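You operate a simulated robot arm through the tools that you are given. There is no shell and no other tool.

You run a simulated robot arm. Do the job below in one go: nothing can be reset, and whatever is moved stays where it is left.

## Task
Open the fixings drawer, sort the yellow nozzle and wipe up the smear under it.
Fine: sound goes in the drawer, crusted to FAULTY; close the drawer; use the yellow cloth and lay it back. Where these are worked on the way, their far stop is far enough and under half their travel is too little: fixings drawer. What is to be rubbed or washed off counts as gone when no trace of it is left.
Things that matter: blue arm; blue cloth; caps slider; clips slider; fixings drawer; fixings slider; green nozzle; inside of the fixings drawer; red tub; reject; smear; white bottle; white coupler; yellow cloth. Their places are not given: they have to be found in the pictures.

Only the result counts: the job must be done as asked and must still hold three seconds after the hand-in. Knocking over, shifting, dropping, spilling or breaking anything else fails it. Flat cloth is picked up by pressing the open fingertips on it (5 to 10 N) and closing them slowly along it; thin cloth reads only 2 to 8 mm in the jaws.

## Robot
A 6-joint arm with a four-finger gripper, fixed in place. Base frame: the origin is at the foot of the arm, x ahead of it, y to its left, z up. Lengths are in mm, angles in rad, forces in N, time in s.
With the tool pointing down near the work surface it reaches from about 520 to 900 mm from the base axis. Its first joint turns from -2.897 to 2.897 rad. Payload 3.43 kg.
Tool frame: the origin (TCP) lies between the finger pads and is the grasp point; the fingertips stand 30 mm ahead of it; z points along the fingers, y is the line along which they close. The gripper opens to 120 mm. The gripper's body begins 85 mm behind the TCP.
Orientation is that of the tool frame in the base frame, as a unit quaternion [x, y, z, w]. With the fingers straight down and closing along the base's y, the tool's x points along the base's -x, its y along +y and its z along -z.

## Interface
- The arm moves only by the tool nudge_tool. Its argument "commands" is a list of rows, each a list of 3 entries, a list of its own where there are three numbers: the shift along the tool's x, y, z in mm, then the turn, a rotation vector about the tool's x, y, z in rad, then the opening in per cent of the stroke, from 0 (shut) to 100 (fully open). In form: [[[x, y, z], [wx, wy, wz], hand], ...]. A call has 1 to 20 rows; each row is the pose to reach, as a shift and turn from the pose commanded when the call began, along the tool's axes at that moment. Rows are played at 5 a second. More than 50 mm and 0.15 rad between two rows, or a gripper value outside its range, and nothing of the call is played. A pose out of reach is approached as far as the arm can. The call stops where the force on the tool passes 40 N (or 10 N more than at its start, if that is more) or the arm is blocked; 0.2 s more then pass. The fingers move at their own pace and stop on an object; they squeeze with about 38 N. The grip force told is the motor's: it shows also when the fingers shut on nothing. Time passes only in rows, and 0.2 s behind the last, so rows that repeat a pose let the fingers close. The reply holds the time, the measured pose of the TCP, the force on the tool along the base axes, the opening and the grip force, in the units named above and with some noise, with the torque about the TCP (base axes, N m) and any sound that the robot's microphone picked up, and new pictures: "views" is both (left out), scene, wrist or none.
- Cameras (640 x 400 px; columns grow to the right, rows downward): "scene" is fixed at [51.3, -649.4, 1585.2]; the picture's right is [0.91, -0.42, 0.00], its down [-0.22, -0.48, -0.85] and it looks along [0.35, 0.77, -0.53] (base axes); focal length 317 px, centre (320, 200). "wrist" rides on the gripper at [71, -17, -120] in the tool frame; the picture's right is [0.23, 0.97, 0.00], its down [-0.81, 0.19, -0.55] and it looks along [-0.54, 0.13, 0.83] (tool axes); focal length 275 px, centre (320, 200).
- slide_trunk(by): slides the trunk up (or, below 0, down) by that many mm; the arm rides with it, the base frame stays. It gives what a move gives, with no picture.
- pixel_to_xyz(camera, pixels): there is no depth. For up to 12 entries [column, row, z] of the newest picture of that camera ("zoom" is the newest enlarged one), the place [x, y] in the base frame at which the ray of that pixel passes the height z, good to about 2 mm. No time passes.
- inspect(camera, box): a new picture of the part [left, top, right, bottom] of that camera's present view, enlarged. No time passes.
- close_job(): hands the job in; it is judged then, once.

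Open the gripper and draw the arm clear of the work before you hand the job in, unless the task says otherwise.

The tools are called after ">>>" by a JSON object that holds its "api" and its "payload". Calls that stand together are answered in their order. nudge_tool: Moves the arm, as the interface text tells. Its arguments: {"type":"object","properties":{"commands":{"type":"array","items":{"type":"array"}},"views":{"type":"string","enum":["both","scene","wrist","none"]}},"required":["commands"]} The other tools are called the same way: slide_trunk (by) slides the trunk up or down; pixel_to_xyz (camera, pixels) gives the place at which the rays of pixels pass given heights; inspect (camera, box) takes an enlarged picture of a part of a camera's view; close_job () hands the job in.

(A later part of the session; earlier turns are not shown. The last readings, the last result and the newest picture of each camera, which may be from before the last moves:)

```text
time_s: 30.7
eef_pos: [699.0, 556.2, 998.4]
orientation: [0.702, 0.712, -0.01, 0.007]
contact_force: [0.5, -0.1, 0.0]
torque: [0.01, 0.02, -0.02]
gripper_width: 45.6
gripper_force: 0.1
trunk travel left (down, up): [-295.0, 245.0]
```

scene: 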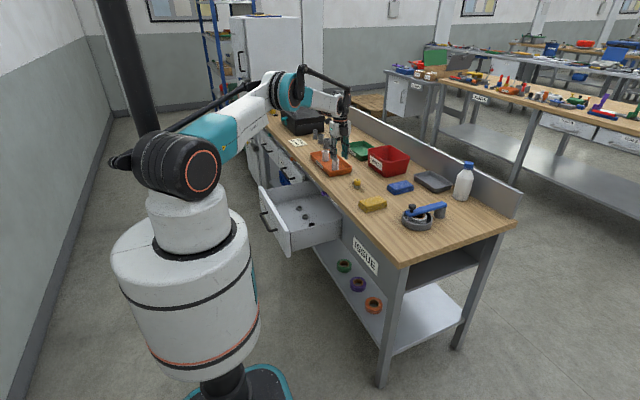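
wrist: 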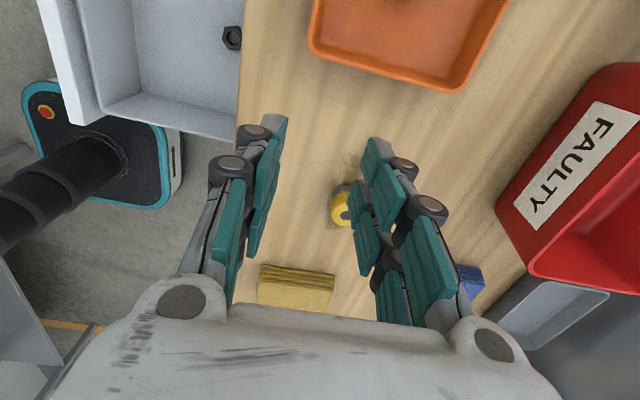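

The nozzle at (340,205) is half hidden behind a finger. I shift +x by 30 mm and open the jaws for a clear view.

>>> {"api": "nudge_tool", "payload": {"commands": [[[0, 15, 0], [0, 0, 0], 70], [[0, 30, 0], [0, 0, 0], 100], [[0, 30, 20], [0, 0, 0], 100]], "views": "wrist"}}

>>> {"api": "inspect", "payload": {"camera": "wrist", "box": [260, 150, 360, 260]}}

```text
time_s: 31.5
eef_pos: [712.0, 543.3, 986.4]
orientation: [0.703, 0.712, -0.007, 0.008]
contact_force: [-0.3, 0.0, 0.4]
torque: [0.01, 0.01, 0.02]
gripper_width: 119.7
gripper_force: 0.0
out of reach, approached as far as the arm can: row 1, 2, 3
trunk travel left (down, up): [-295.0, 245.0]
```

wrist: 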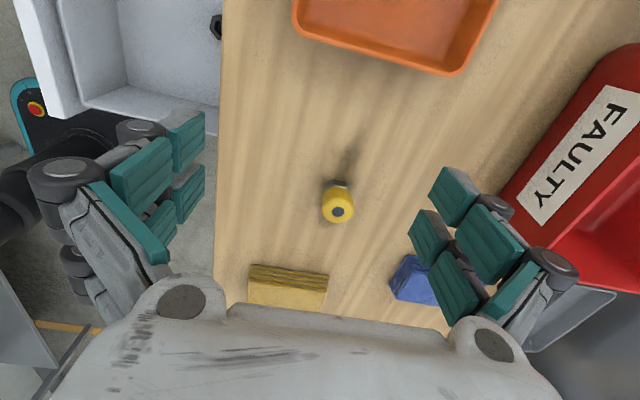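

```text
3.64 times, centred on (310, 205) of wrist
```

zoom: 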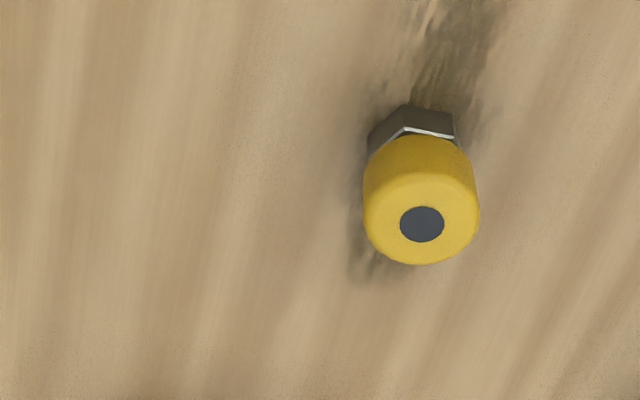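

From +y the nozzle looks clean. I inspect the red tub's inside and the other surroundings for a reference (reject, green nozzle).

>>> {"api": "inspect", "payload": {"camera": "scene", "box": [340, 130, 430, 200]}}

>>> {"api": "inspect", "payload": {"camera": "wrist", "box": [480, 40, 640, 320]}}

>>> {"api": "inspect", "payload": {"camera": "scene", "box": [390, 150, 480, 240]}}

```text
5.71 times, centred on (385, 165) of scene
```

zoom: 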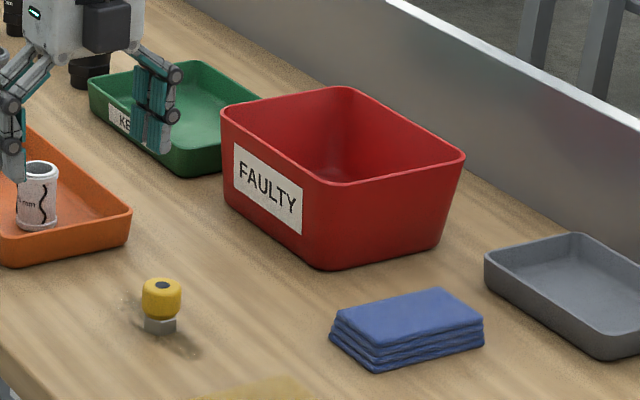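

```text
1.43 times, centred on (560, 180) of wrist
```

zoom: 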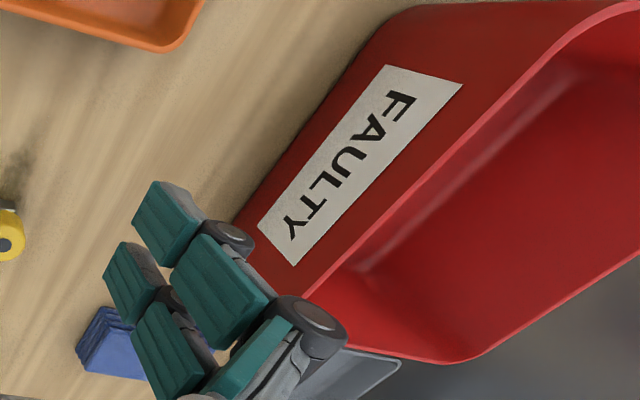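

```text
4.44 times, centred on (435, 195) of scene
```

zoom: 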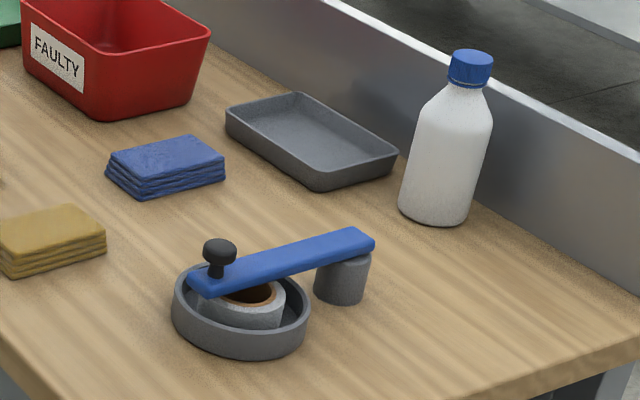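

I locate the nozzle's top precisely from both views: scene (357.3,179.9) and wrist (338,211.6).

>>> {"api": "pixel_to_xyz", "payload": {"camera": "scene", "pixels": [[357.3, 179.9, 870], [357.3, 179.9, 880], [357.3, 179.9, 890], [357.3, 179.9, 900], [357.3, 188.3, 848]]}}

>>> {"api": "pixel_to_xyz", "payload": {"camera": "wrist", "pixels": [[338, 211.6, 870], [338, 211.6, 880], [338, 211.6, 890], [338, 211.6, 900], [340, 183, 848], [248, 278, 848], [328, 298, 848], [329, 280, 872], [249, 266, 872], [395, 280, 860]]}}

```text
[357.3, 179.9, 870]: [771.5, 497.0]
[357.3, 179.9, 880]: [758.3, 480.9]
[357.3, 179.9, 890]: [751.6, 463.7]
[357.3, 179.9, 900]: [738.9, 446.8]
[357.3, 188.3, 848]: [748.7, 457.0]
```

```text
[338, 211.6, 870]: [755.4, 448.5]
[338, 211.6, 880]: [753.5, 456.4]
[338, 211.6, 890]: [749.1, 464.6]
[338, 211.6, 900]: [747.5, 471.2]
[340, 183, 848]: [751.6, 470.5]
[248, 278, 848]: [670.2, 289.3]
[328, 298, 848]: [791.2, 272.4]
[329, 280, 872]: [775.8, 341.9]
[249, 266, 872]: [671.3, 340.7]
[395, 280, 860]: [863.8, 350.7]
```

The nozzle stands at about (750,465), top z≈890. I turn the tool back 90° so the jaws close along y and hover above it at z≈985.

>>> {"api": "nudge_tool", "payload": {"commands": [[[-13, 0, 0], [0, 0, -0.13], 80], [[-26, 0, 0], [0, 0, -0.26], 60], [[-39, 3, 0], [0, 0, -0.39], 50], [[-52, 8, 0], [0, 0, -0.52], 50], [[-65, 13, 0], [0, 0, -0.65], 50], [[-78.3, 18, 0], [0, 0, -0.78], 50], [[-78.3, 23, 0], [0, 0, -0.91], 50], [[-78.3, 28, 0], [0, 0, -1.04], 50], [[-78.3, 33, 0], [0, 0, -1.17], 50], [[-78.3, 37.1, 0], [0, 0, -1.3], 50], [[-78.3, 37.1, 0], [0, 0, -1.43], 50], [[-78.3, 37.1, 0], [0, 0, -1.557], 50]], "views": "both"}}

```text
time_s: 34.1
eef_pos: [752.5, 465.3, 988.4]
orientation: [-0.001, 1.0, -0.012, -0.001]
contact_force: [0.1, -0.6, 0.2]
torque: [0.03, 0.0, 0.02]
gripper_width: 60.0
gripper_force: 0.1
trunk travel left (down, up): [-295.0, 245.0]
```

scene: 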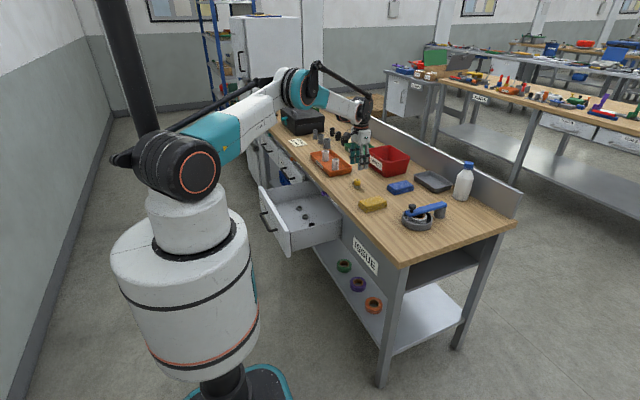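
wrist: 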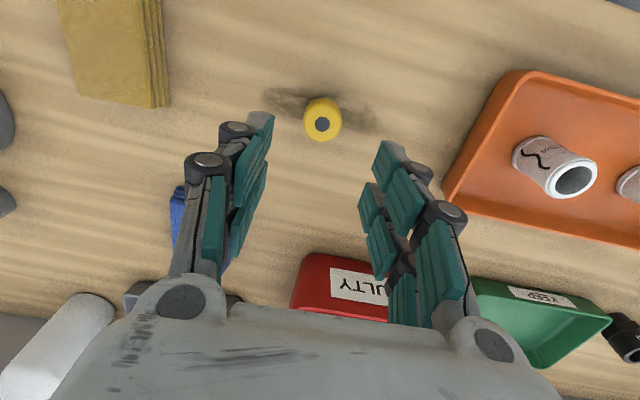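

I check the nozzle's cap top at wrist (323,123) and the tray's and tub's nearest edges before descending.

>>> {"api": "pixel_to_xyz", "payload": {"camera": "wrist", "pixels": [[323, 123, 890], [323, 123, 885], [445, 195, 848], [445, 190, 870], [510, 75, 870], [300, 255, 940], [270, 95, 848], [375, 112, 848], [168, 105, 873]]}}

>>> {"api": "inspect", "payload": {"camera": "wrist", "box": [250, 70, 400, 160]}}

```text
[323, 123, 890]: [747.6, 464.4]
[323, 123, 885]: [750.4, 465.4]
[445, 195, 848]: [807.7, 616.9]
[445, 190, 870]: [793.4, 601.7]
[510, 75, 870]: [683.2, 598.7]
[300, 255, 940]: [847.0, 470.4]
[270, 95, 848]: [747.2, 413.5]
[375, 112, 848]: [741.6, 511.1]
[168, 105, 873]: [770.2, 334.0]
```

```text
4.27 times, centred on (325, 115) of wrist
```

zoom: 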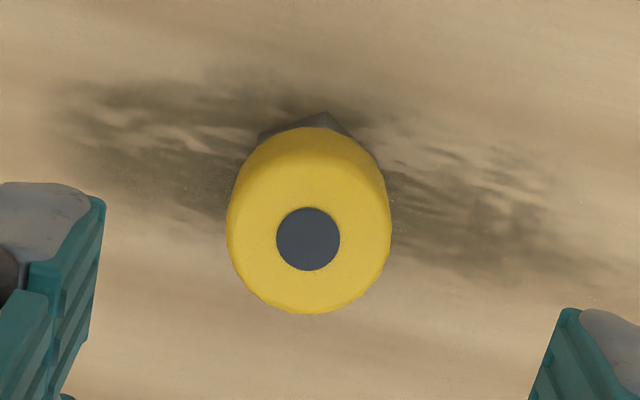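

Nozzle confirmed at (749,464.5); tray edge is at y≈600, smear spans y≈413–511. I descend to z≈884 with jaws 60 mm open, straightening the slight tilt.

>>> {"api": "nudge_tool", "payload": {"commands": [[[1, 0.7, 30], [-0.012, 0, 0], 50], [[2, 1.4, 60], [-0.024, 0, 0], 50], [[3, 2, 85], [-0.024, 0, 0], 50], [[3, 2, 104], [-0.024, 0, 0], 50], [[3, 2, 104], [-0.024, 0, 0], 50]], "views": "both"}}

```text
time_s: 35.3
eef_pos: [728.3, 453.2, 898.6]
orientation: [0.0, 1.0, 0.001, -0.001]
contact_force: [0.0, -0.2, 0.3]
torque: [0.0, 0.01, -0.01]
gripper_width: 60.0
gripper_force: 0.0
out of reach, approached as far as the arm can: row 2, 3, 4, 5
trunk travel left (down, up): [-295.0, 245.0]
```

scene: 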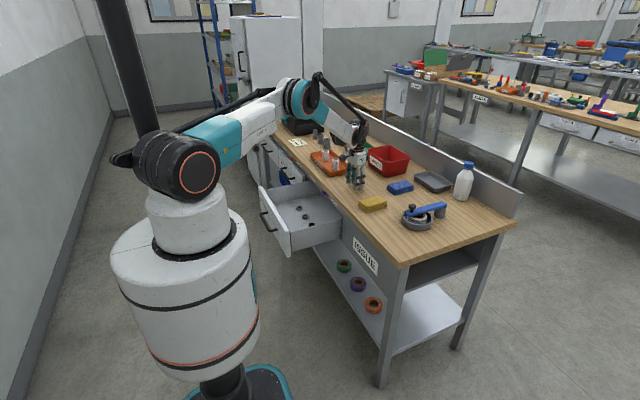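
wrist: 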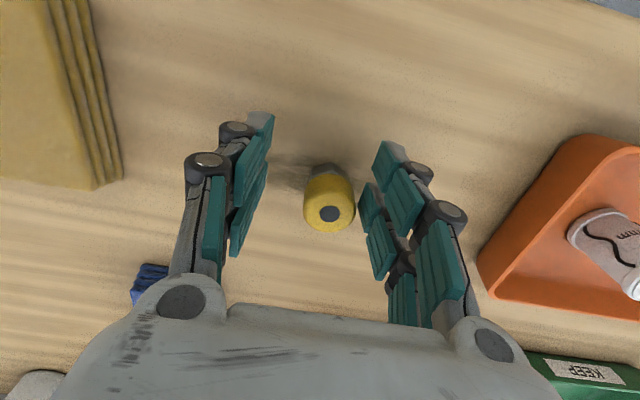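

Out of reach at this trunk height (stopped at (728,453,899), no contact). I rise 150 mm and then lower the trunk by 150 mm to gain reach.

>>> {"api": "nudge_tool", "payload": {"commands": [[[0, 0, -40], [0, 0, 0], 50], [[0, 0, -80], [0, 0, 0], 50], [[0, 0, -120], [0, 0, 0], 50], [[0, 0, -150], [0, 0, 0], 50]], "views": "none"}}

>>> {"api": "slide_trunk", "payload": {"by": -130}}

```text
time_s: 36.3
eef_pos: [730.5, 454.6, 1052.3]
orientation: [-0.001, 1.0, 0.0, 0.0]
contact_force: [-0.1, -0.4, 0.4]
torque: [-0.04, -0.01, 0.0]
gripper_width: 60.0
gripper_force: 0.1
trunk travel left (down, up): [-295.0, 245.0]
```

```text
time_s: 37.9
eef_pos: [729.9, 453.2, 922.0]
orientation: [0.0, 1.0, 0.001, -0.001]
contact_force: [0.4, 0.4, 0.0]
torque: [0.02, -0.01, -0.05]
gripper_width: 59.8
gripper_force: 0.2
trunk travel left (down, up): [-165.0, 375.0]
```

Now I shift over the nozzle with tips just above it, then lower to z≈884.

>>> {"api": "nudge_tool", "payload": {"commands": [[[0, 0, -12], [0, 0, 0], 50], [[-19, 11.5, -12], [0, 0, 0], 50], [[-19, 11.5, 10], [0, 0, 0], 50], [[-19, 11.5, 38], [0, 0, 0], 50], [[-19, 11.5, 38], [0, 0, 0], 50]], "views": "both"}}

```text
time_s: 39.1
eef_pos: [749.3, 463.5, 881.5]
orientation: [0.001, 1.0, 0.0, -0.001]
contact_force: [-0.8, -0.4, -0.6]
torque: [0.01, 0.04, -0.03]
gripper_width: 60.0
gripper_force: 0.0
trunk travel left (down, up): [-165.0, 375.0]
```

scene: 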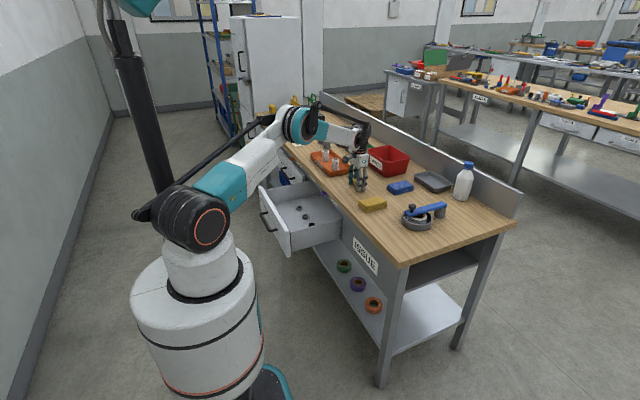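
wrist: 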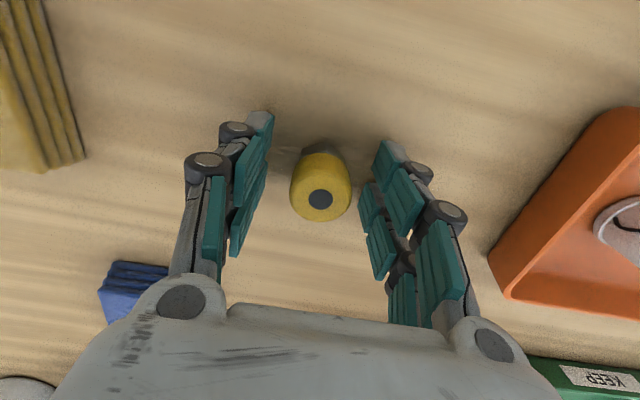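

The nozzle (321,190) is centred between the jaws. I close on it.

>>> {"api": "nudge_tool", "payload": {"commands": [[[0, 0, 0], [0, 0, 0], 30], [[0, 0, 0], [0, 0, 0], 15], [[0, 0, 0], [0, 0, 0], 15], [[0, 0, 0], [0, 0, 0], 15]], "views": "wrist"}}

```text
time_s: 40.1
eef_pos: [748.7, 462.7, 882.7]
orientation: [0.0, 1.0, 0.0, -0.001]
contact_force: [0.0, 0.3, -0.5]
torque: [0.02, -0.03, -0.02]
gripper_width: 28.2
gripper_force: 38.1
trunk travel left (down, up): [-165.0, 375.0]
```

wrist: 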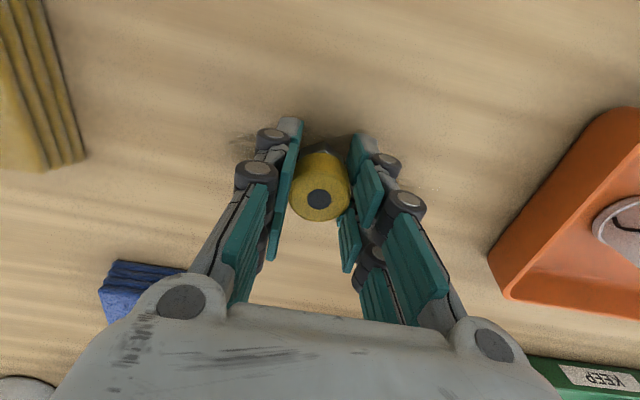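

Gripped (28.2 mm, 38 N). I lift it straight up, then draw back and turn it ~122° so its former +x side faces the scene camera.

>>> {"api": "nudge_tool", "payload": {"commands": [[[0, 0, -20], [0, 0, 0], 15], [[0, 0, -60], [0, 0, 0], 15], [[0, 0, -100], [0, 0, 0], 15], [[20, -10, -130], [0, 0, 0.13], 15], [[40, -20, -150], [0, 0, 0.27], 15], [[60, -30, -170], [0, 0, 0.4], 15], [[80, -40, -178], [0, 0, 0.53], 15], [[99, -43, -178], [0, 0, 0.66], 15], [[99, -43, -178], [0, 0, 0.8], 15], [[99, -43, -178], [0, 0, 0.93], 15], [[99, -43, -178], [0, 0, 1.06], 15], [[99, -43, -178], [0, 0, 1.2], 15], [[99, -43, -178], [0, 0, 1.33], 15], [[99, -43, -178], [0, 0, 1.46], 15], [[99, -43, -178], [0, 0, 1.6], 15], [[99, -43, -178], [0, 0, 1.73], 15], [[99, -43, -178], [0, 0, 1.86], 15], [[99, -43, -178], [0, 0, 2.0], 15], [[99, -43, -178], [0, 0, 2.13], 15], [[99, -43, -178], [0, 0, 2.13], 15]], "views": "both"}}

```text
time_s: 44.3
eef_pos: [649.7, 422.0, 1062.4]
orientation: [0.876, 0.483, -0.002, 0.0]
contact_force: [-0.2, 0.6, -0.1]
torque: [0.0, 0.02, 0.0]
gripper_width: 28.4
gripper_force: 38.1
trunk travel left (down, up): [-165.0, 375.0]
```

scene: 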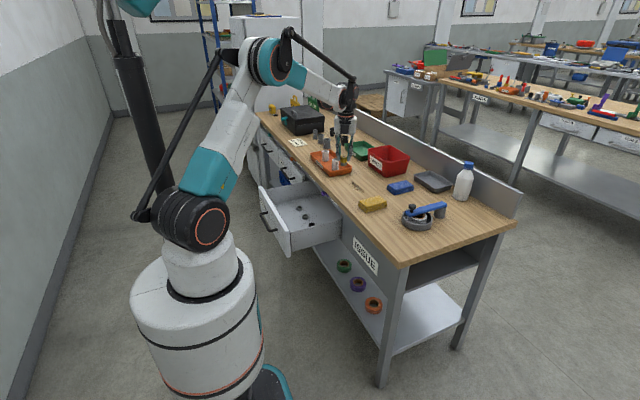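
wrist: 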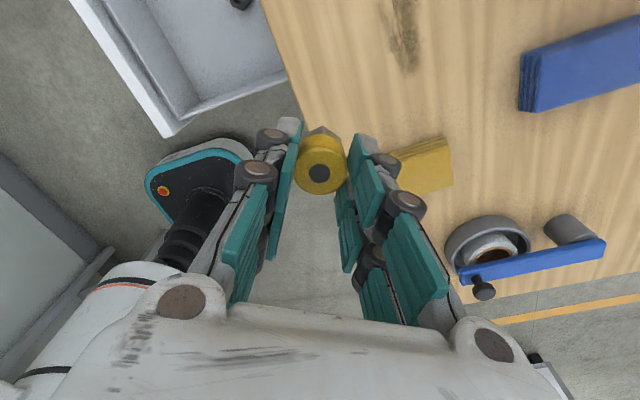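

I zoom the scene camera on the held nozzle at about (343,155).

>>> {"api": "inspect", "payload": {"camera": "scene", "box": [323, 140, 363, 170]}}

>>> {"api": "inspect", "payload": {"camera": "wrist", "box": [280, 115, 370, 205]}}

```text
13.33 times, centred on (343, 155) of scene
```

zoom: 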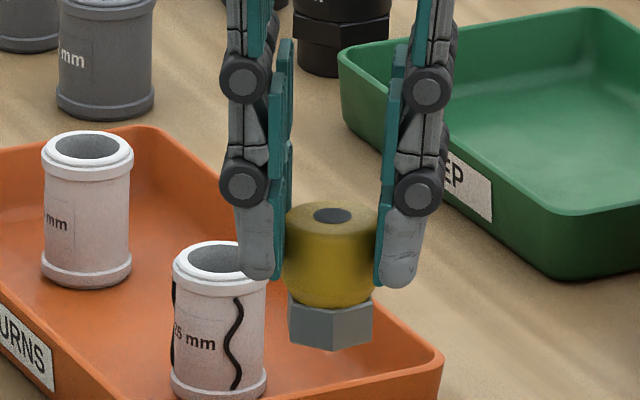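

```text
4.44 times, centred on (325, 160) of wrist
```

zoom: 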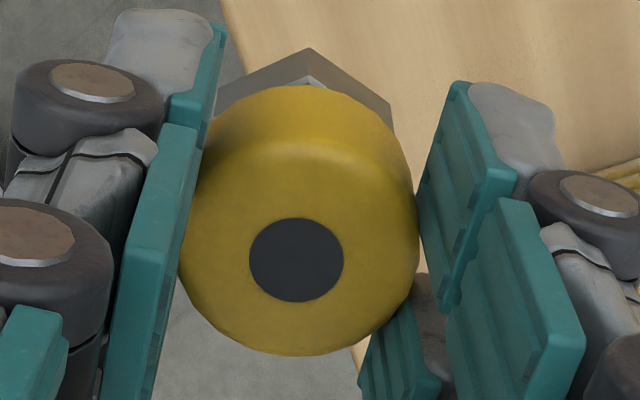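

The former +x side is also clean. To be thorough I tilt the tool so the nozzle's underside turns toward the scene camera.

>>> {"api": "nudge_tool", "payload": {"commands": [[[0, 0, -15], [0, -0.14, 0], 15], [[0, 0, -30], [0, -0.28, 0], 15], [[0, 0, -45], [0, -0.42, 0], 15], [[0, 0, -60], [0, -0.56, 0], 15], [[0, 0, -60], [0, -0.7, 0], 15], [[0, 0, -60], [0, -0.84, 0], 15], [[0, 0, -60], [0, -0.98, 0], 15]], "views": "both"}}

```text
time_s: 45.9
eef_pos: [651.8, 420.6, 1117.5]
orientation: [0.849, 0.473, -0.204, 0.12]
contact_force: [0.4, -0.8, -0.9]
torque: [-0.02, -0.03, -0.01]
gripper_width: 28.7
gripper_force: 38.3
out of reach, approached as far as the arm can: row 4, 5, 6, 7
trunk travel left (down, up): [-165.0, 375.0]
```

scene: 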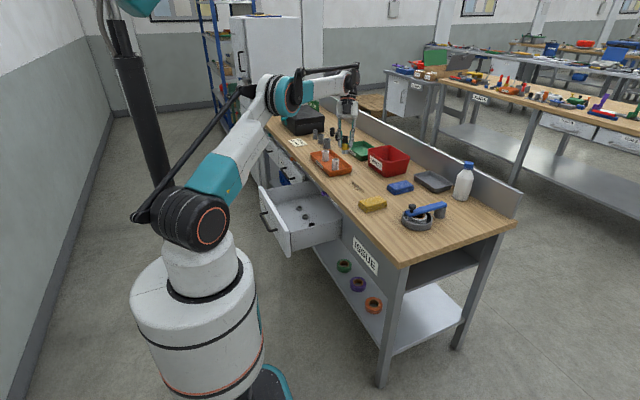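
wrist: 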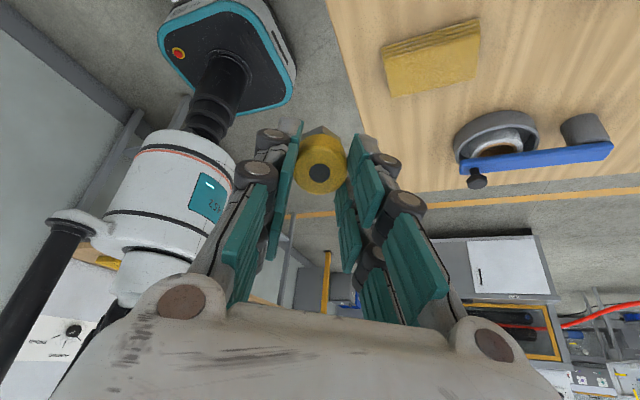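

The tilt reaches ~27°. Raising the trunk brings the nozzle close to the scene camera's height, exposing its underside, so I slide the trunk up.

>>> {"api": "slide_trunk", "payload": {"by": 350}}

>>> {"api": "nudge_tool", "payload": {"commands": [[[0, 0, 0], [0, 0, 0], 15]], "views": "scene"}}

```text
time_s: 49.3
eef_pos: [653.1, 419.4, 1467.5]
orientation: [0.849, 0.472, -0.204, 0.12]
contact_force: [-0.2, 0.1, 0.1]
torque: [0.04, -0.01, 0.01]
gripper_width: 28.4
gripper_force: 37.8
trunk travel left (down, up): [-515.0, 25.0]
```

```text
time_s: 49.7
eef_pos: [652.4, 420.1, 1468.2]
orientation: [0.849, 0.472, -0.204, 0.12]
contact_force: [0.1, 0.5, -0.5]
torque: [-0.03, 0.01, -0.01]
gripper_width: 28.5
gripper_force: 38.1
trunk travel left (down, up): [-515.0, 25.0]
```

scene: 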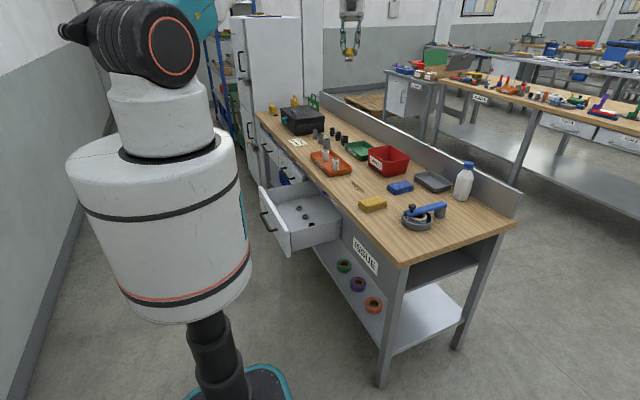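

The nozzle is now at scene (349,52); I zoom on its underside and on the exposed smear.

>>> {"api": "inspect", "payload": {"camera": "scene", "box": [330, 35, 370, 65]}}

>>> {"api": "inspect", "payload": {"camera": "scene", "box": [338, 170, 374, 200]}}

>>> {"api": "inspect", "payload": {"camera": "scene", "box": [255, 175, 350, 245]}}

```text
13.33 times, centred on (350, 50) of scene
```

zoom: 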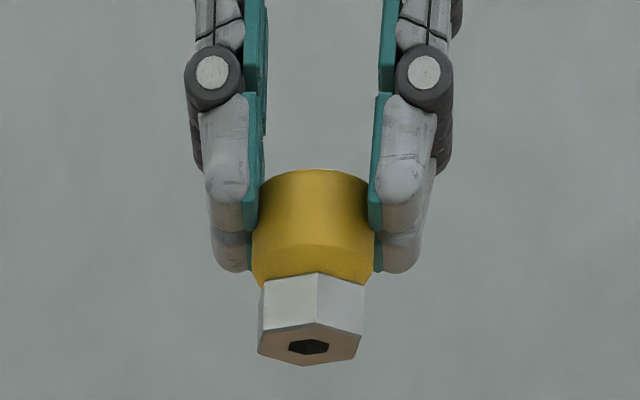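

```text
13.33 times, centred on (356, 185) of scene
```

zoom: 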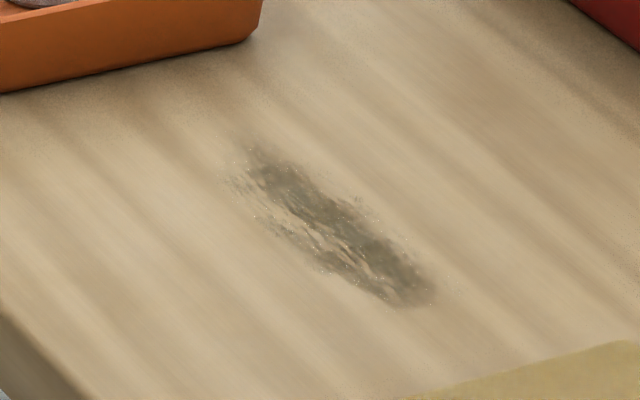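

```text
5.71 times, centred on (302, 210) of scene
```

zoom: 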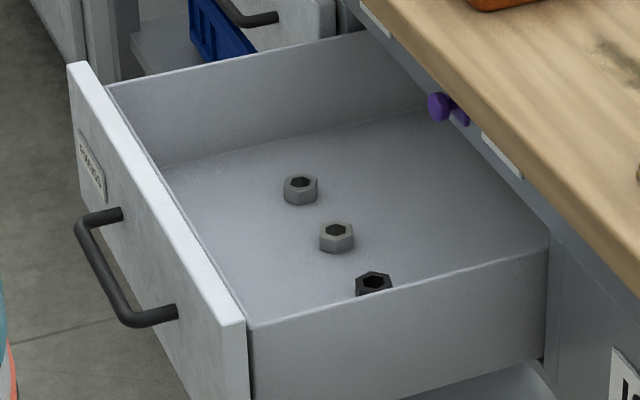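

The underside shows a hex hole with a tan-tinted face; I zoom tighter to tell reflection from crust.

>>> {"api": "inspect", "payload": {"camera": "scene", "box": [342, 48, 358, 64]}}

>>> {"api": "inspect", "payload": {"camera": "scene", "box": [340, 42, 362, 56]}}

```text
16.00 times, centred on (350, 56) of scene
```

zoom: 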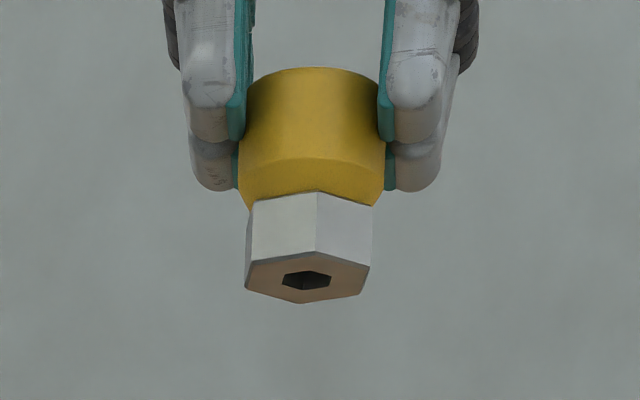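

```text
16.00 times, centred on (351, 49) of scene
```

zoom: 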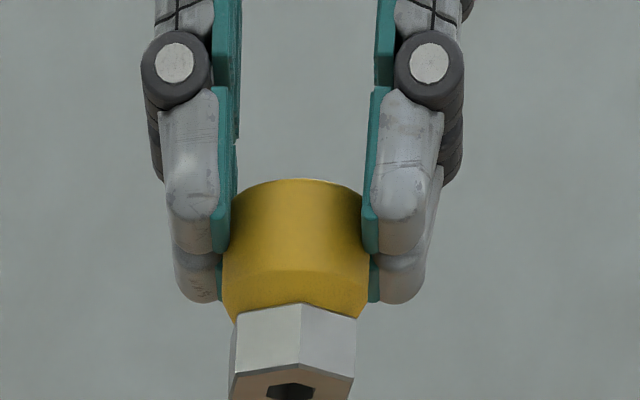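

The face is smooth and only mirrors the wood below, like the finger undersides; no crust anywhere, so the nozzle is sound and goes in the drawer. I locate the drawer floor, nuts and walls.

>>> {"api": "pixel_to_xyz", "payload": {"camera": "scene", "pixels": [[298.5, 208.1, 625], [305, 216.7, 625], [311.3, 224.5, 625], [274, 204, 625], [260, 187.5, 745], [288, 232.5, 745], [287, 253, 615], [341.5, 212, 740], [312, 218, 625], [330, 205, 625]]}}

>>> {"api": "slide_trunk", "payload": {"by": -250}}

```text
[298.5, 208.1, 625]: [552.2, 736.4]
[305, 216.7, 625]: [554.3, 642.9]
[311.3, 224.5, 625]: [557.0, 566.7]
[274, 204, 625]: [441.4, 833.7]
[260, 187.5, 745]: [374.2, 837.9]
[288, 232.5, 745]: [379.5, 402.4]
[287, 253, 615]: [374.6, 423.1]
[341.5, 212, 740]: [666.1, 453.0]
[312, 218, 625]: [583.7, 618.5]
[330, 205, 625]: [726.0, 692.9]
```

```text
time_s: 52.3
eef_pos: [651.8, 418.8, 1217.2]
orientation: [0.849, 0.473, -0.204, 0.12]
contact_force: [-0.3, -0.1, -1.4]
torque: [0.01, -0.03, 0.02]
gripper_width: 28.7
gripper_force: 38.1
trunk travel left (down, up): [-265.0, 275.0]
```

I straighten the tool to vertical again before carrying the nozzle over the drawer.

>>> {"api": "nudge_tool", "payload": {"commands": [[[0, 0, 0], [0, 0.12, 0], 15], [[0, 0, 0], [0, 0.24, 0], 15], [[0, 0, 0], [0, 0.36, 0], 15], [[0, 0, 0], [0, 0.476, 0], 15], [[0, 0, 0], [0, 0.476, 0], 15]], "views": "none"}}

```text
time_s: 53.5
eef_pos: [653.8, 421.0, 1217.4]
orientation: [0.873, 0.487, 0.002, 0.004]
contact_force: [0.4, -0.4, -0.2]
torque: [0.0, 0.01, 0.0]
gripper_width: 28.5
gripper_force: 38.3
trunk travel left (down, up): [-265.0, 275.0]
```

Now carry it to above the drawer at (470,610,1000), turning the tool back to its neutral heading.

>>> {"api": "nudge_tool", "payload": {"commands": [[[4.3, -17, 14.5], [0, 0, -0.1416], 15], [[8.5, -34, 29], [0, 0, -0.2833], 15], [[12.8, -51, 43.4], [0, 0, -0.4249], 15], [[17, -68, 57.9], [0, 0, -0.5666], 15], [[21.3, -85, 72.3], [0, 0, -0.7082], 15], [[25.6, -102, 86.8], [0, 0, -0.8498], 15], [[29.9, -119, 101.3], [0, 0, -0.9915], 15], [[34.1, -136, 115.7], [0, 0, -1.1331], 15], [[38.4, -153, 130.2], [0, 0, -1.2748], 15], [[42.7, -170, 144.7], [0, 0, -1.4164], 15], [[46.9, -187, 159.1], [0, 0, -1.558], 15], [[51.2, -204, 173.6], [0, 0, -1.6997], 15], [[55.5, -221, 188], [0, 0, -1.8413], 15], [[59.7, -238, 202.5], [0, 0, -1.983], 15], [[64, -255.4, 217], [0, 0, -2.1246], 15]], "views": "both"}}

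```text
time_s: 56.7
eef_pos: [470.1, 606.6, 997.6]
orientation: [-0.001, 1.0, -0.004, 0.005]
contact_force: [0.0, -0.4, -0.7]
torque: [0.02, 0.02, 0.02]
gripper_width: 28.2
gripper_force: 38.4
trunk travel left (down, up): [-265.0, 275.0]
```

scene: 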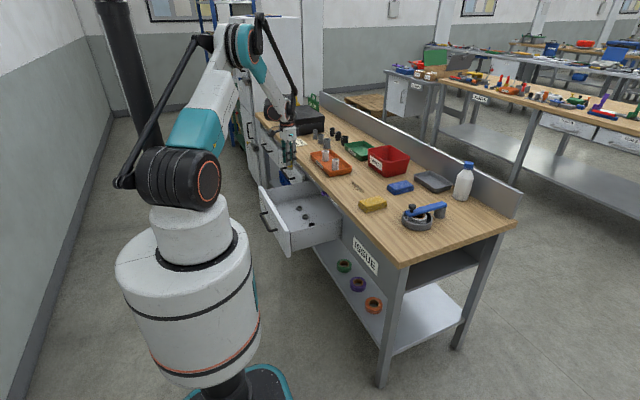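
wrist: 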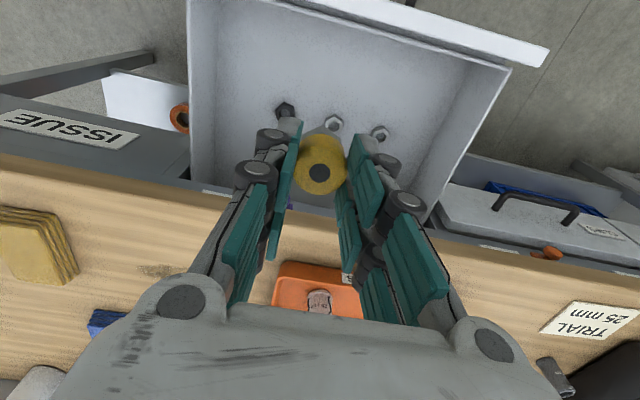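

The wrist shows the nuts at (285,110), (333,124), (380,134). I cross their rays with the scene's to get the floor height and positions.

>>> {"api": "pixel_to_xyz", "payload": {"camera": "wrist", "pixels": [[333, 124, 620], [333, 124, 640], [333, 124, 660], [285, 110, 640], [380, 134, 640], [193, 0, 745], [510, 68, 745], [430, 195, 640], [195, 170, 640], [470, 40, 640]]}}

>>> {"api": "pixel_to_xyz", "payload": {"camera": "scene", "pixels": [[305, 216.7, 620], [305, 216.7, 640], [305, 216.7, 660], [298.5, 208.1, 640], [311.3, 224.5, 640]]}}

>>> {"api": "inspect", "payload": {"camera": "wrist", "box": [180, 0, 560, 240]}}

```text
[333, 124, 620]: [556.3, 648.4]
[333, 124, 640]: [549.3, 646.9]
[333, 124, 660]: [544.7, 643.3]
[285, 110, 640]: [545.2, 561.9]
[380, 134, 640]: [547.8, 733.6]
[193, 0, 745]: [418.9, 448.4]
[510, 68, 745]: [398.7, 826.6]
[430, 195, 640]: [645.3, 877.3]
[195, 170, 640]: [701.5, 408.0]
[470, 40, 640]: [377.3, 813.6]
```

```text
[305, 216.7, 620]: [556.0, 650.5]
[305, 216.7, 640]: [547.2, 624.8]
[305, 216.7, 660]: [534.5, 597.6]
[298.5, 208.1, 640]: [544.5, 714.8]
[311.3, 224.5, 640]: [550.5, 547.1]
```

```text
1.67 times, centred on (370, 120) of wrist
```

zoom: 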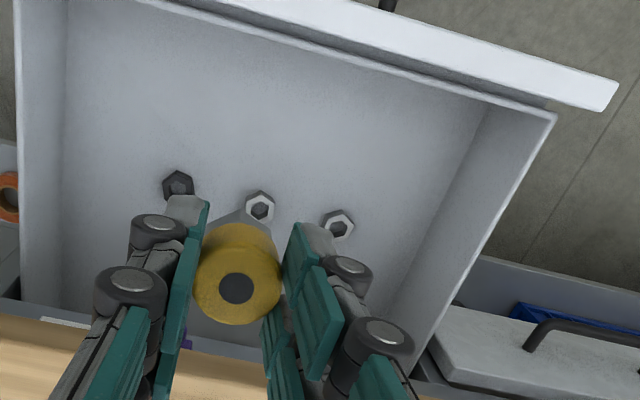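

The nuts are at x≈555 (y≈560, 648, 738) and the drawer floor at z≈613. I lower the trunk 200 mm so the nozzle hangs just above the drawer, aiming for a free spot at (455,610).

>>> {"api": "slide_trunk", "payload": {"by": -200}}

>>> {"api": "nudge_tool", "payload": {"commands": [[[15, 3, 0], [0, 0, 0], 15], [[15, 3, 20], [0, 0, 0], 15]], "views": "both"}}

```text
time_s: 58.9
eef_pos: [472.2, 605.5, 797.0]
orientation: [0.0, 1.0, -0.003, 0.004]
contact_force: [0.1, 0.3, -0.6]
torque: [-0.01, 0.01, -0.03]
gripper_width: 28.2
gripper_force: 37.8
trunk travel left (down, up): [-65.0, 475.0]
```

```text
time_s: 59.5
eef_pos: [457.6, 611.0, 778.8]
orientation: [0.0, 1.0, -0.004, 0.004]
contact_force: [-0.7, -0.4, 0.4]
torque: [-0.04, -0.02, -0.01]
gripper_width: 28.6
gripper_force: 38.6
trunk travel left (down, up): [-65.0, 475.0]
```

scene: 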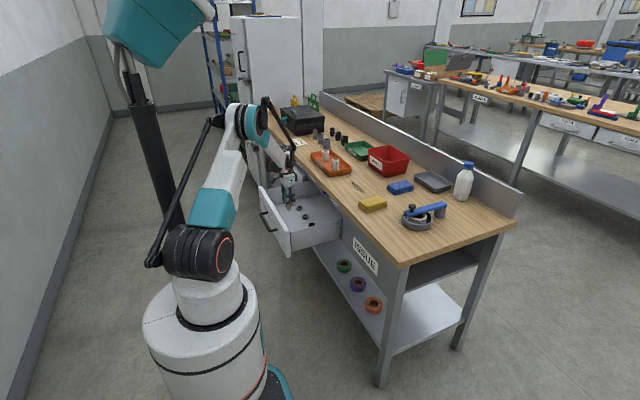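
wrist: 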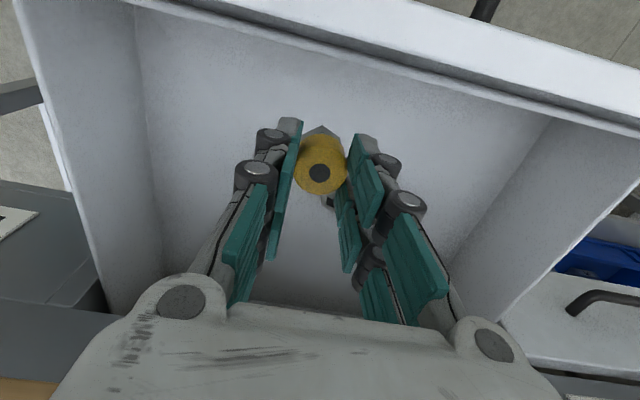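

The nozzle hangs centrally over the drawer floor. I descend to z≈668 first.

>>> {"api": "nudge_tool", "payload": {"commands": [[[0, 0, 30], [0, 0, 0], 15], [[0, 0, 60], [0, 0, 0], 15], [[0, 0, 85], [0, 0, 0], 15], [[0, 0, 105], [0, 0, 0], 15], [[0, 0, 112], [0, 0, 0], 15], [[0, 0, 112], [0, 0, 0], 15]], "views": "both"}}

```text
time_s: 60.7
eef_pos: [457.8, 608.1, 670.9]
orientation: [0.0, 1.0, -0.002, 0.005]
contact_force: [1.0, -1.9, 28.6]
torque: [-0.12, 0.23, 0.01]
gripper_width: 28.5
gripper_force: 37.9
trunk travel left (down, up): [-65.0, 475.0]
stopped in row 6: the force on the tool passed its limit at 42 N (the readings are from after the stop); the commanded pose is now the measured one
```

scene: 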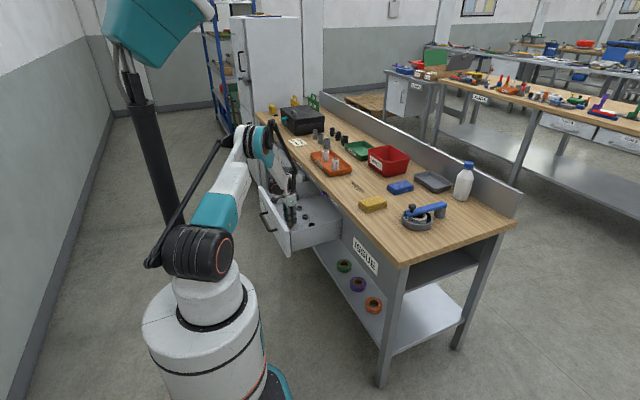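
wrist: 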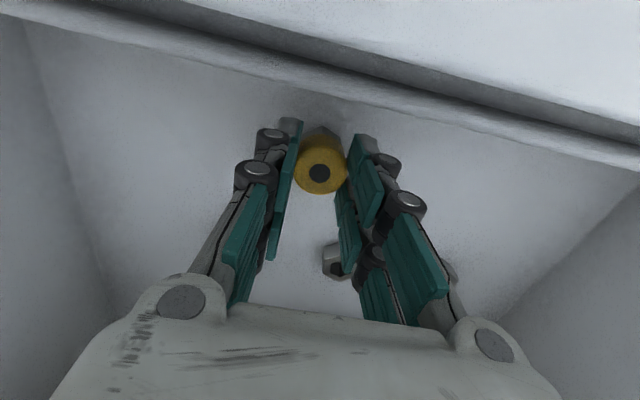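

Contact under the nozzle at z≈671 (small torque, so it stands on the floor). I ease up 1 mm and open the jaws gently.

>>> {"api": "nudge_tool", "payload": {"commands": [[[0, 0, -1], [0, 0, 0], 15], [[0, 0, -1], [0, 0, 0], 15]], "views": "none"}}

```text
time_s: 61.3
eef_pos: [458.4, 608.8, 670.7]
orientation: [0.0, 1.0, -0.002, 0.005]
contact_force: [1.3, 0.5, 30.2]
torque: [0.02, 0.28, -0.02]
gripper_width: 28.7
gripper_force: 37.9
trunk travel left (down, up): [-65.0, 475.0]
```

Still pressing 30 N; I raise a little more.

>>> {"api": "nudge_tool", "payload": {"commands": [[[0, 0, -1.5], [0, 0, 0], 15], [[0, 0, -1.5], [0, 0, 0], 15]], "views": "none"}}

```text
time_s: 61.9
eef_pos: [459.0, 609.0, 671.0]
orientation: [0.0, 1.0, -0.003, 0.005]
contact_force: [-0.8, -0.5, 16.6]
torque: [-0.04, 0.2, -0.04]
gripper_width: 28.6
gripper_force: 37.9
trunk travel left (down, up): [-65.0, 475.0]
```

>>> {"api": "nudge_tool", "payload": {"commands": [[[0, 0, -1.2], [0, 0, 0], 15], [[0, 0, -1.2], [0, 0, 0], 15]], "views": "none"}}

```text
time_s: 62.5
eef_pos: [458.4, 609.8, 670.7]
orientation: [0.0, 1.0, -0.003, 0.004]
contact_force: [0.0, 0.3, 0.6]
torque: [-0.04, 0.01, 0.0]
gripper_width: 28.3
gripper_force: 37.5
trunk travel left (down, up): [-65.0, 475.0]
```

Force is now ~0, the nozzle just stands on the floor. I open the jaws.

>>> {"api": "nudge_tool", "payload": {"commands": [[[0, 0, 0], [0, 0, 0], 22], [[0, 0, 0], [0, 0, 0], 28], [[0, 0, 0], [0, 0, 0], 36], [[0, 0, 0], [0, 0, 0], 45], [[0, 0, 0], [0, 0, 0], 50]], "views": "wrist"}}

```text
time_s: 63.7
eef_pos: [459.1, 610.6, 671.6]
orientation: [0.001, 1.0, -0.002, 0.005]
contact_force: [0.3, 0.1, -0.7]
torque: [-0.01, 0.0, 0.0]
gripper_width: 59.7
gripper_force: 0.1
trunk travel left (down, up): [-65.0, 475.0]
```

wrist: 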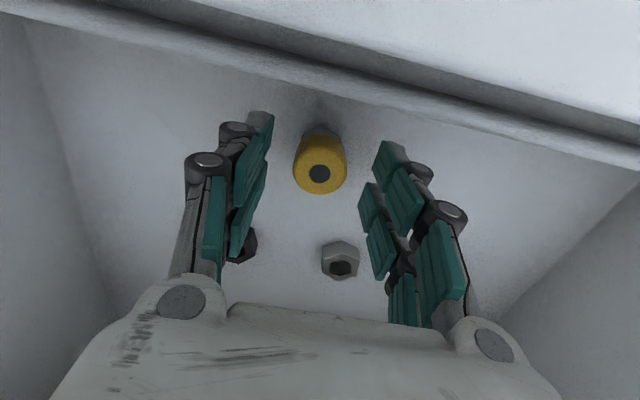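

The nozzle stands free. I raise the tool straight up out of the drawer.

>>> {"api": "nudge_tool", "payload": {"commands": [[[0, 0, -25], [0, 0, 0], 50], [[0, 0, -60], [0, 0, 0], 50], [[0, 0, -100], [0, 0, 0], 50], [[0, 0, -145], [0, 0, 0], 50], [[0, 0, -180], [0, 0, 0], 50]], "views": "both"}}

>>> {"api": "inspect", "payload": {"camera": "scene", "box": [250, 170, 350, 250]}}

```text
time_s: 64.9
eef_pos: [456.3, 611.2, 850.5]
orientation: [0.0, 1.0, -0.002, 0.004]
contact_force: [0.2, 0.2, 0.5]
torque: [-0.03, 0.0, -0.01]
gripper_width: 60.1
gripper_force: 0.1
trunk travel left (down, up): [-65.0, 475.0]
```

scene: 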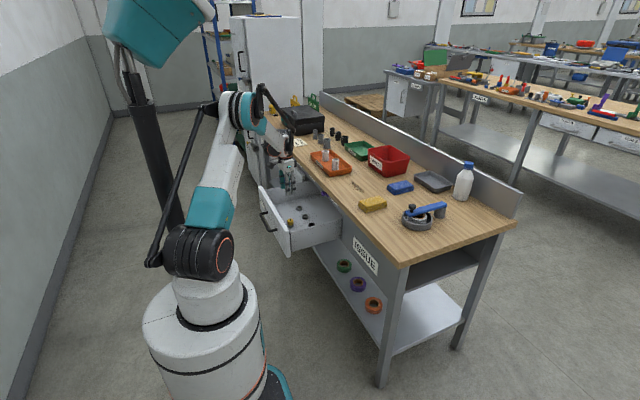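
wrist: 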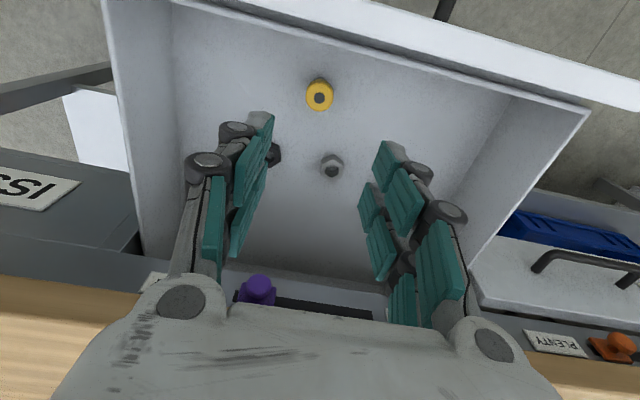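

```text
5.00 times, centred on (300, 210) of scene
```

zoom: 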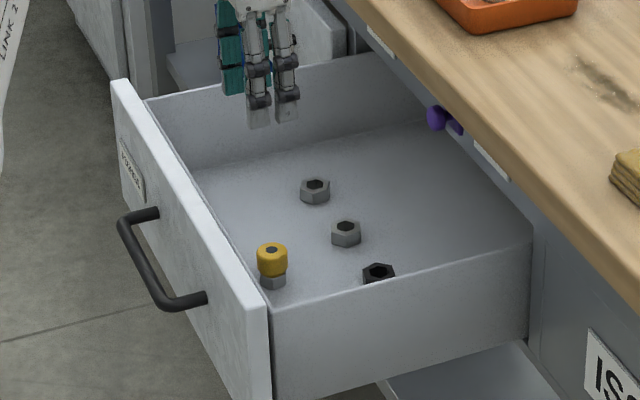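

The nozzle stands in the drawer with the three nuts. To close it I will push the front with shut fingertips above the bar, so I back off over the drawer front while tilting the tool 50° forward.

>>> {"api": "nudge_tool", "payload": {"commands": [[[22, 3, -3], [0, -0.12, 0], 40], [[44, 6, -6], [0, -0.24, 0], 20], [[66, 9, -9], [0, -0.36, 0], 5], [[88, 12, -12], [0, -0.48, 0], 0], [[110, 15, -15], [0, -0.6, 0], 0], [[132, 18, -15], [0, -0.72, 0], 0], [[150, 20, -15], [0, -0.8, 0], 0]], "views": "both"}}

```text
time_s: 66.5
eef_pos: [305.9, 630.3, 865.6]
orientation: [-0.001, 0.919, -0.002, 0.394]
contact_force: [-0.4, 0.8, 0.2]
torque: [0.02, 0.0, -0.02]
gripper_width: 0.0
gripper_force: 33.1
trunk travel left (down, up): [-65.0, 475.0]
```

scene: 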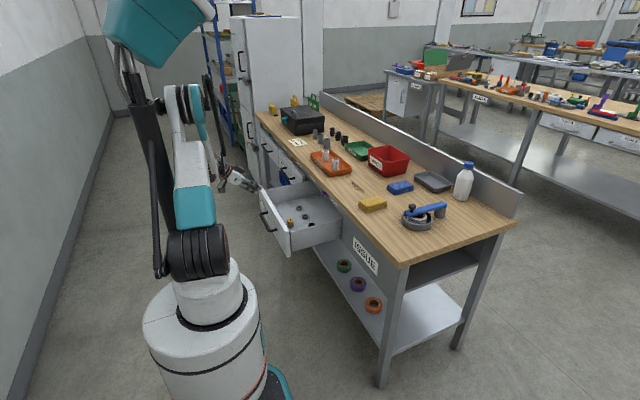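
wrist: 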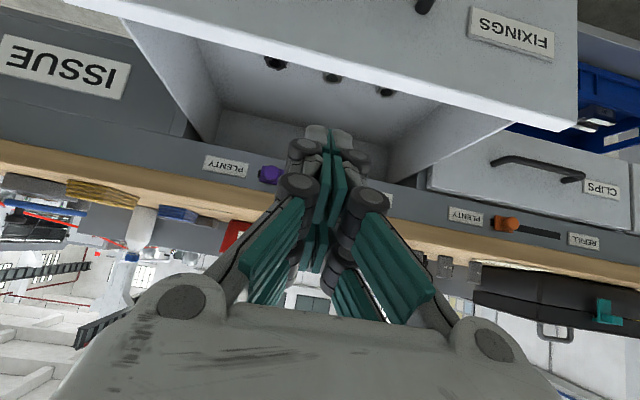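

Tool is shut and tilted at (306,630,866), in front of the drawer face. I lower it 130 mm so the tips sit above the bar, facing the front panel.

>>> {"api": "nudge_tool", "payload": {"commands": [[[23.5, 0, 22.4], [0, 0, 0], 0], [[47, 0, 44.9], [0, 0, 0], 0], [[70.6, 0, 67.3], [0, 0, 0], 0], [[94.1, 0, 89.7], [0, 0, 0], 0], [[94.1, 0, 89.7], [0, 0, 0], 0]], "views": "both"}}

```text
time_s: 67.7
eef_pos: [306.1, 628.8, 734.0]
orientation: [-0.002, 0.919, -0.003, 0.393]
contact_force: [-0.4, -0.4, -0.8]
torque: [-0.04, 0.02, 0.0]
gripper_width: 0.0
gripper_force: 33.6
trunk travel left (down, up): [-65.0, 475.0]
```

scene: 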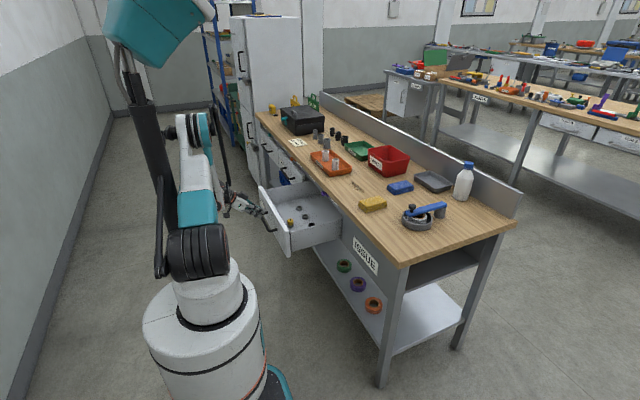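
wrist: 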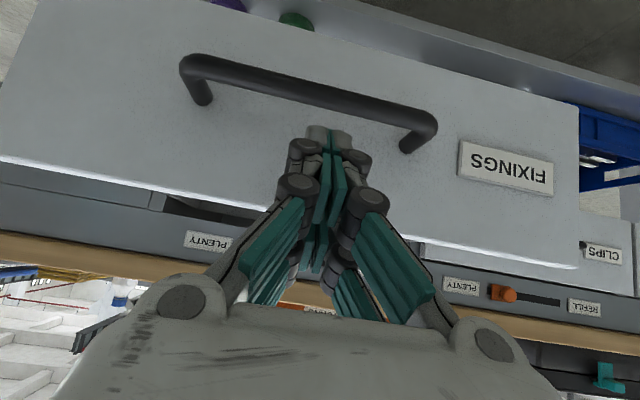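

The tips point at the panel between bar and top edge. I push slowly along +x, about 60 mm/s, to close.

>>> {"api": "nudge_tool", "payload": {"commands": [[[-5.5, 0, 5.8], [0, 0, 0], 0], [[-11, 0, 11.6], [0, 0, 0], 0], [[-16.6, 0, 17.4], [0, 0, 0], 0], [[-22, 0, 23.2], [0, 0, 0], 0], [[-27.6, 0, 29], [0, 0, 0], 0], [[-34.5, 0, 36.2], [0, 0, 0], 0], [[-41.4, 0, 43.4], [0, 0, 0], 0], [[-48.3, 0, 50.7], [0, 0, 0], 0]], "views": "both"}}

```text
time_s: 69.5
eef_pos: [377.1, 629.6, 736.5]
orientation: [-0.001, 0.919, -0.002, 0.393]
contact_force: [-0.1, 0.2, 0.1]
torque: [0.02, 0.01, 0.0]
gripper_width: 0.2
gripper_force: 33.3
trunk travel left (down, up): [-65.0, 475.0]
```

scene: 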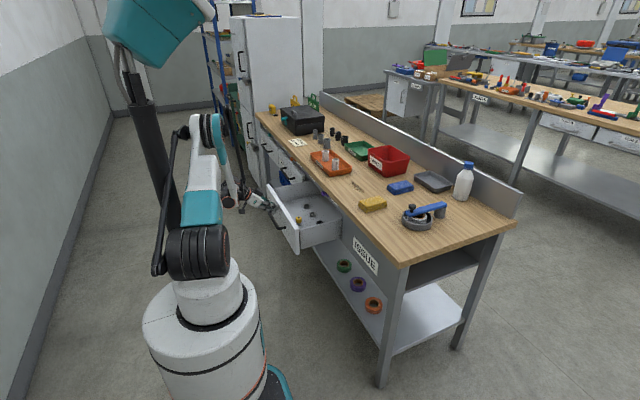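
wrist: 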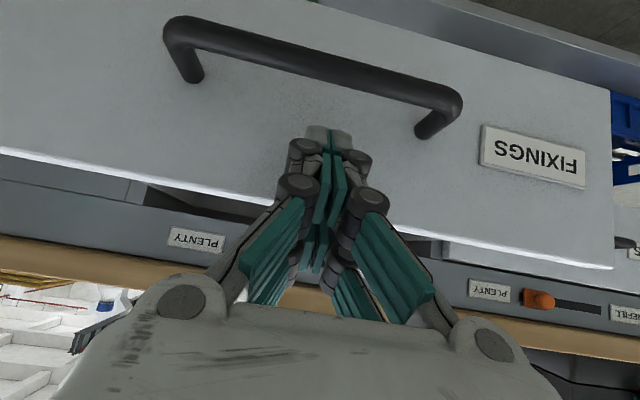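

The drawer is moving in smoothly. I keep pushing at the same pace.

>>> {"api": "nudge_tool", "payload": {"commands": [[[-8.3, 0, 8.7], [0, 0, 0], 0], [[-16.6, 0, 17.4], [0, 0, 0], 0], [[-24.8, 0, 26.1], [0, 0, 0], 0], [[-33.1, 0, 34.8], [0, 0, 0], 0], [[-41.4, 0, 43.4], [0, 0, 0], 0], [[-49.7, 0, 52.1], [0, 0, 0], 0], [[-58, 0, 60.8], [0, 0, 0], 0], [[-66.2, 0, 69.5], [0, 0, 0], 0], [[-74.5, 0, 78.2], [0, 0, 0], 0], [[-82.8, 0, 86.9], [0, 0, 0], 0], [[-91.1, 0, 95.6], [0, 0, 0], 0], [[-99.4, 0, 104.3], [0, 0, 0], 0], [[-107.6, 0, 112.9], [0, 0, 0], 0], [[-115.9, 0, 121.6], [0, 0, 0], 0], [[-124.2, 0, 130.3], [0, 0, 0], 0], [[-132.5, 0, 139], [0, 0, 0], 0]], "views": "both"}}

```text
time_s: 72.9
eef_pos: [568.3, 630.0, 737.5]
orientation: [-0.002, 0.919, -0.002, 0.394]
contact_force: [-0.2, 0.0, -0.8]
torque: [0.01, -0.01, 0.02]
gripper_width: 0.0
gripper_force: 33.8
trunk travel left (down, up): [-65.0, 475.0]
```

scene: 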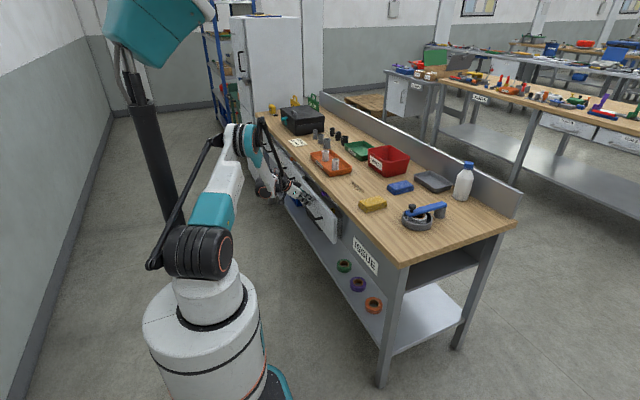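
wrist: 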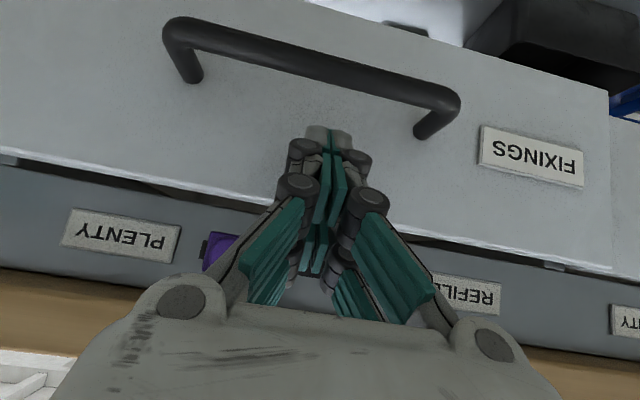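

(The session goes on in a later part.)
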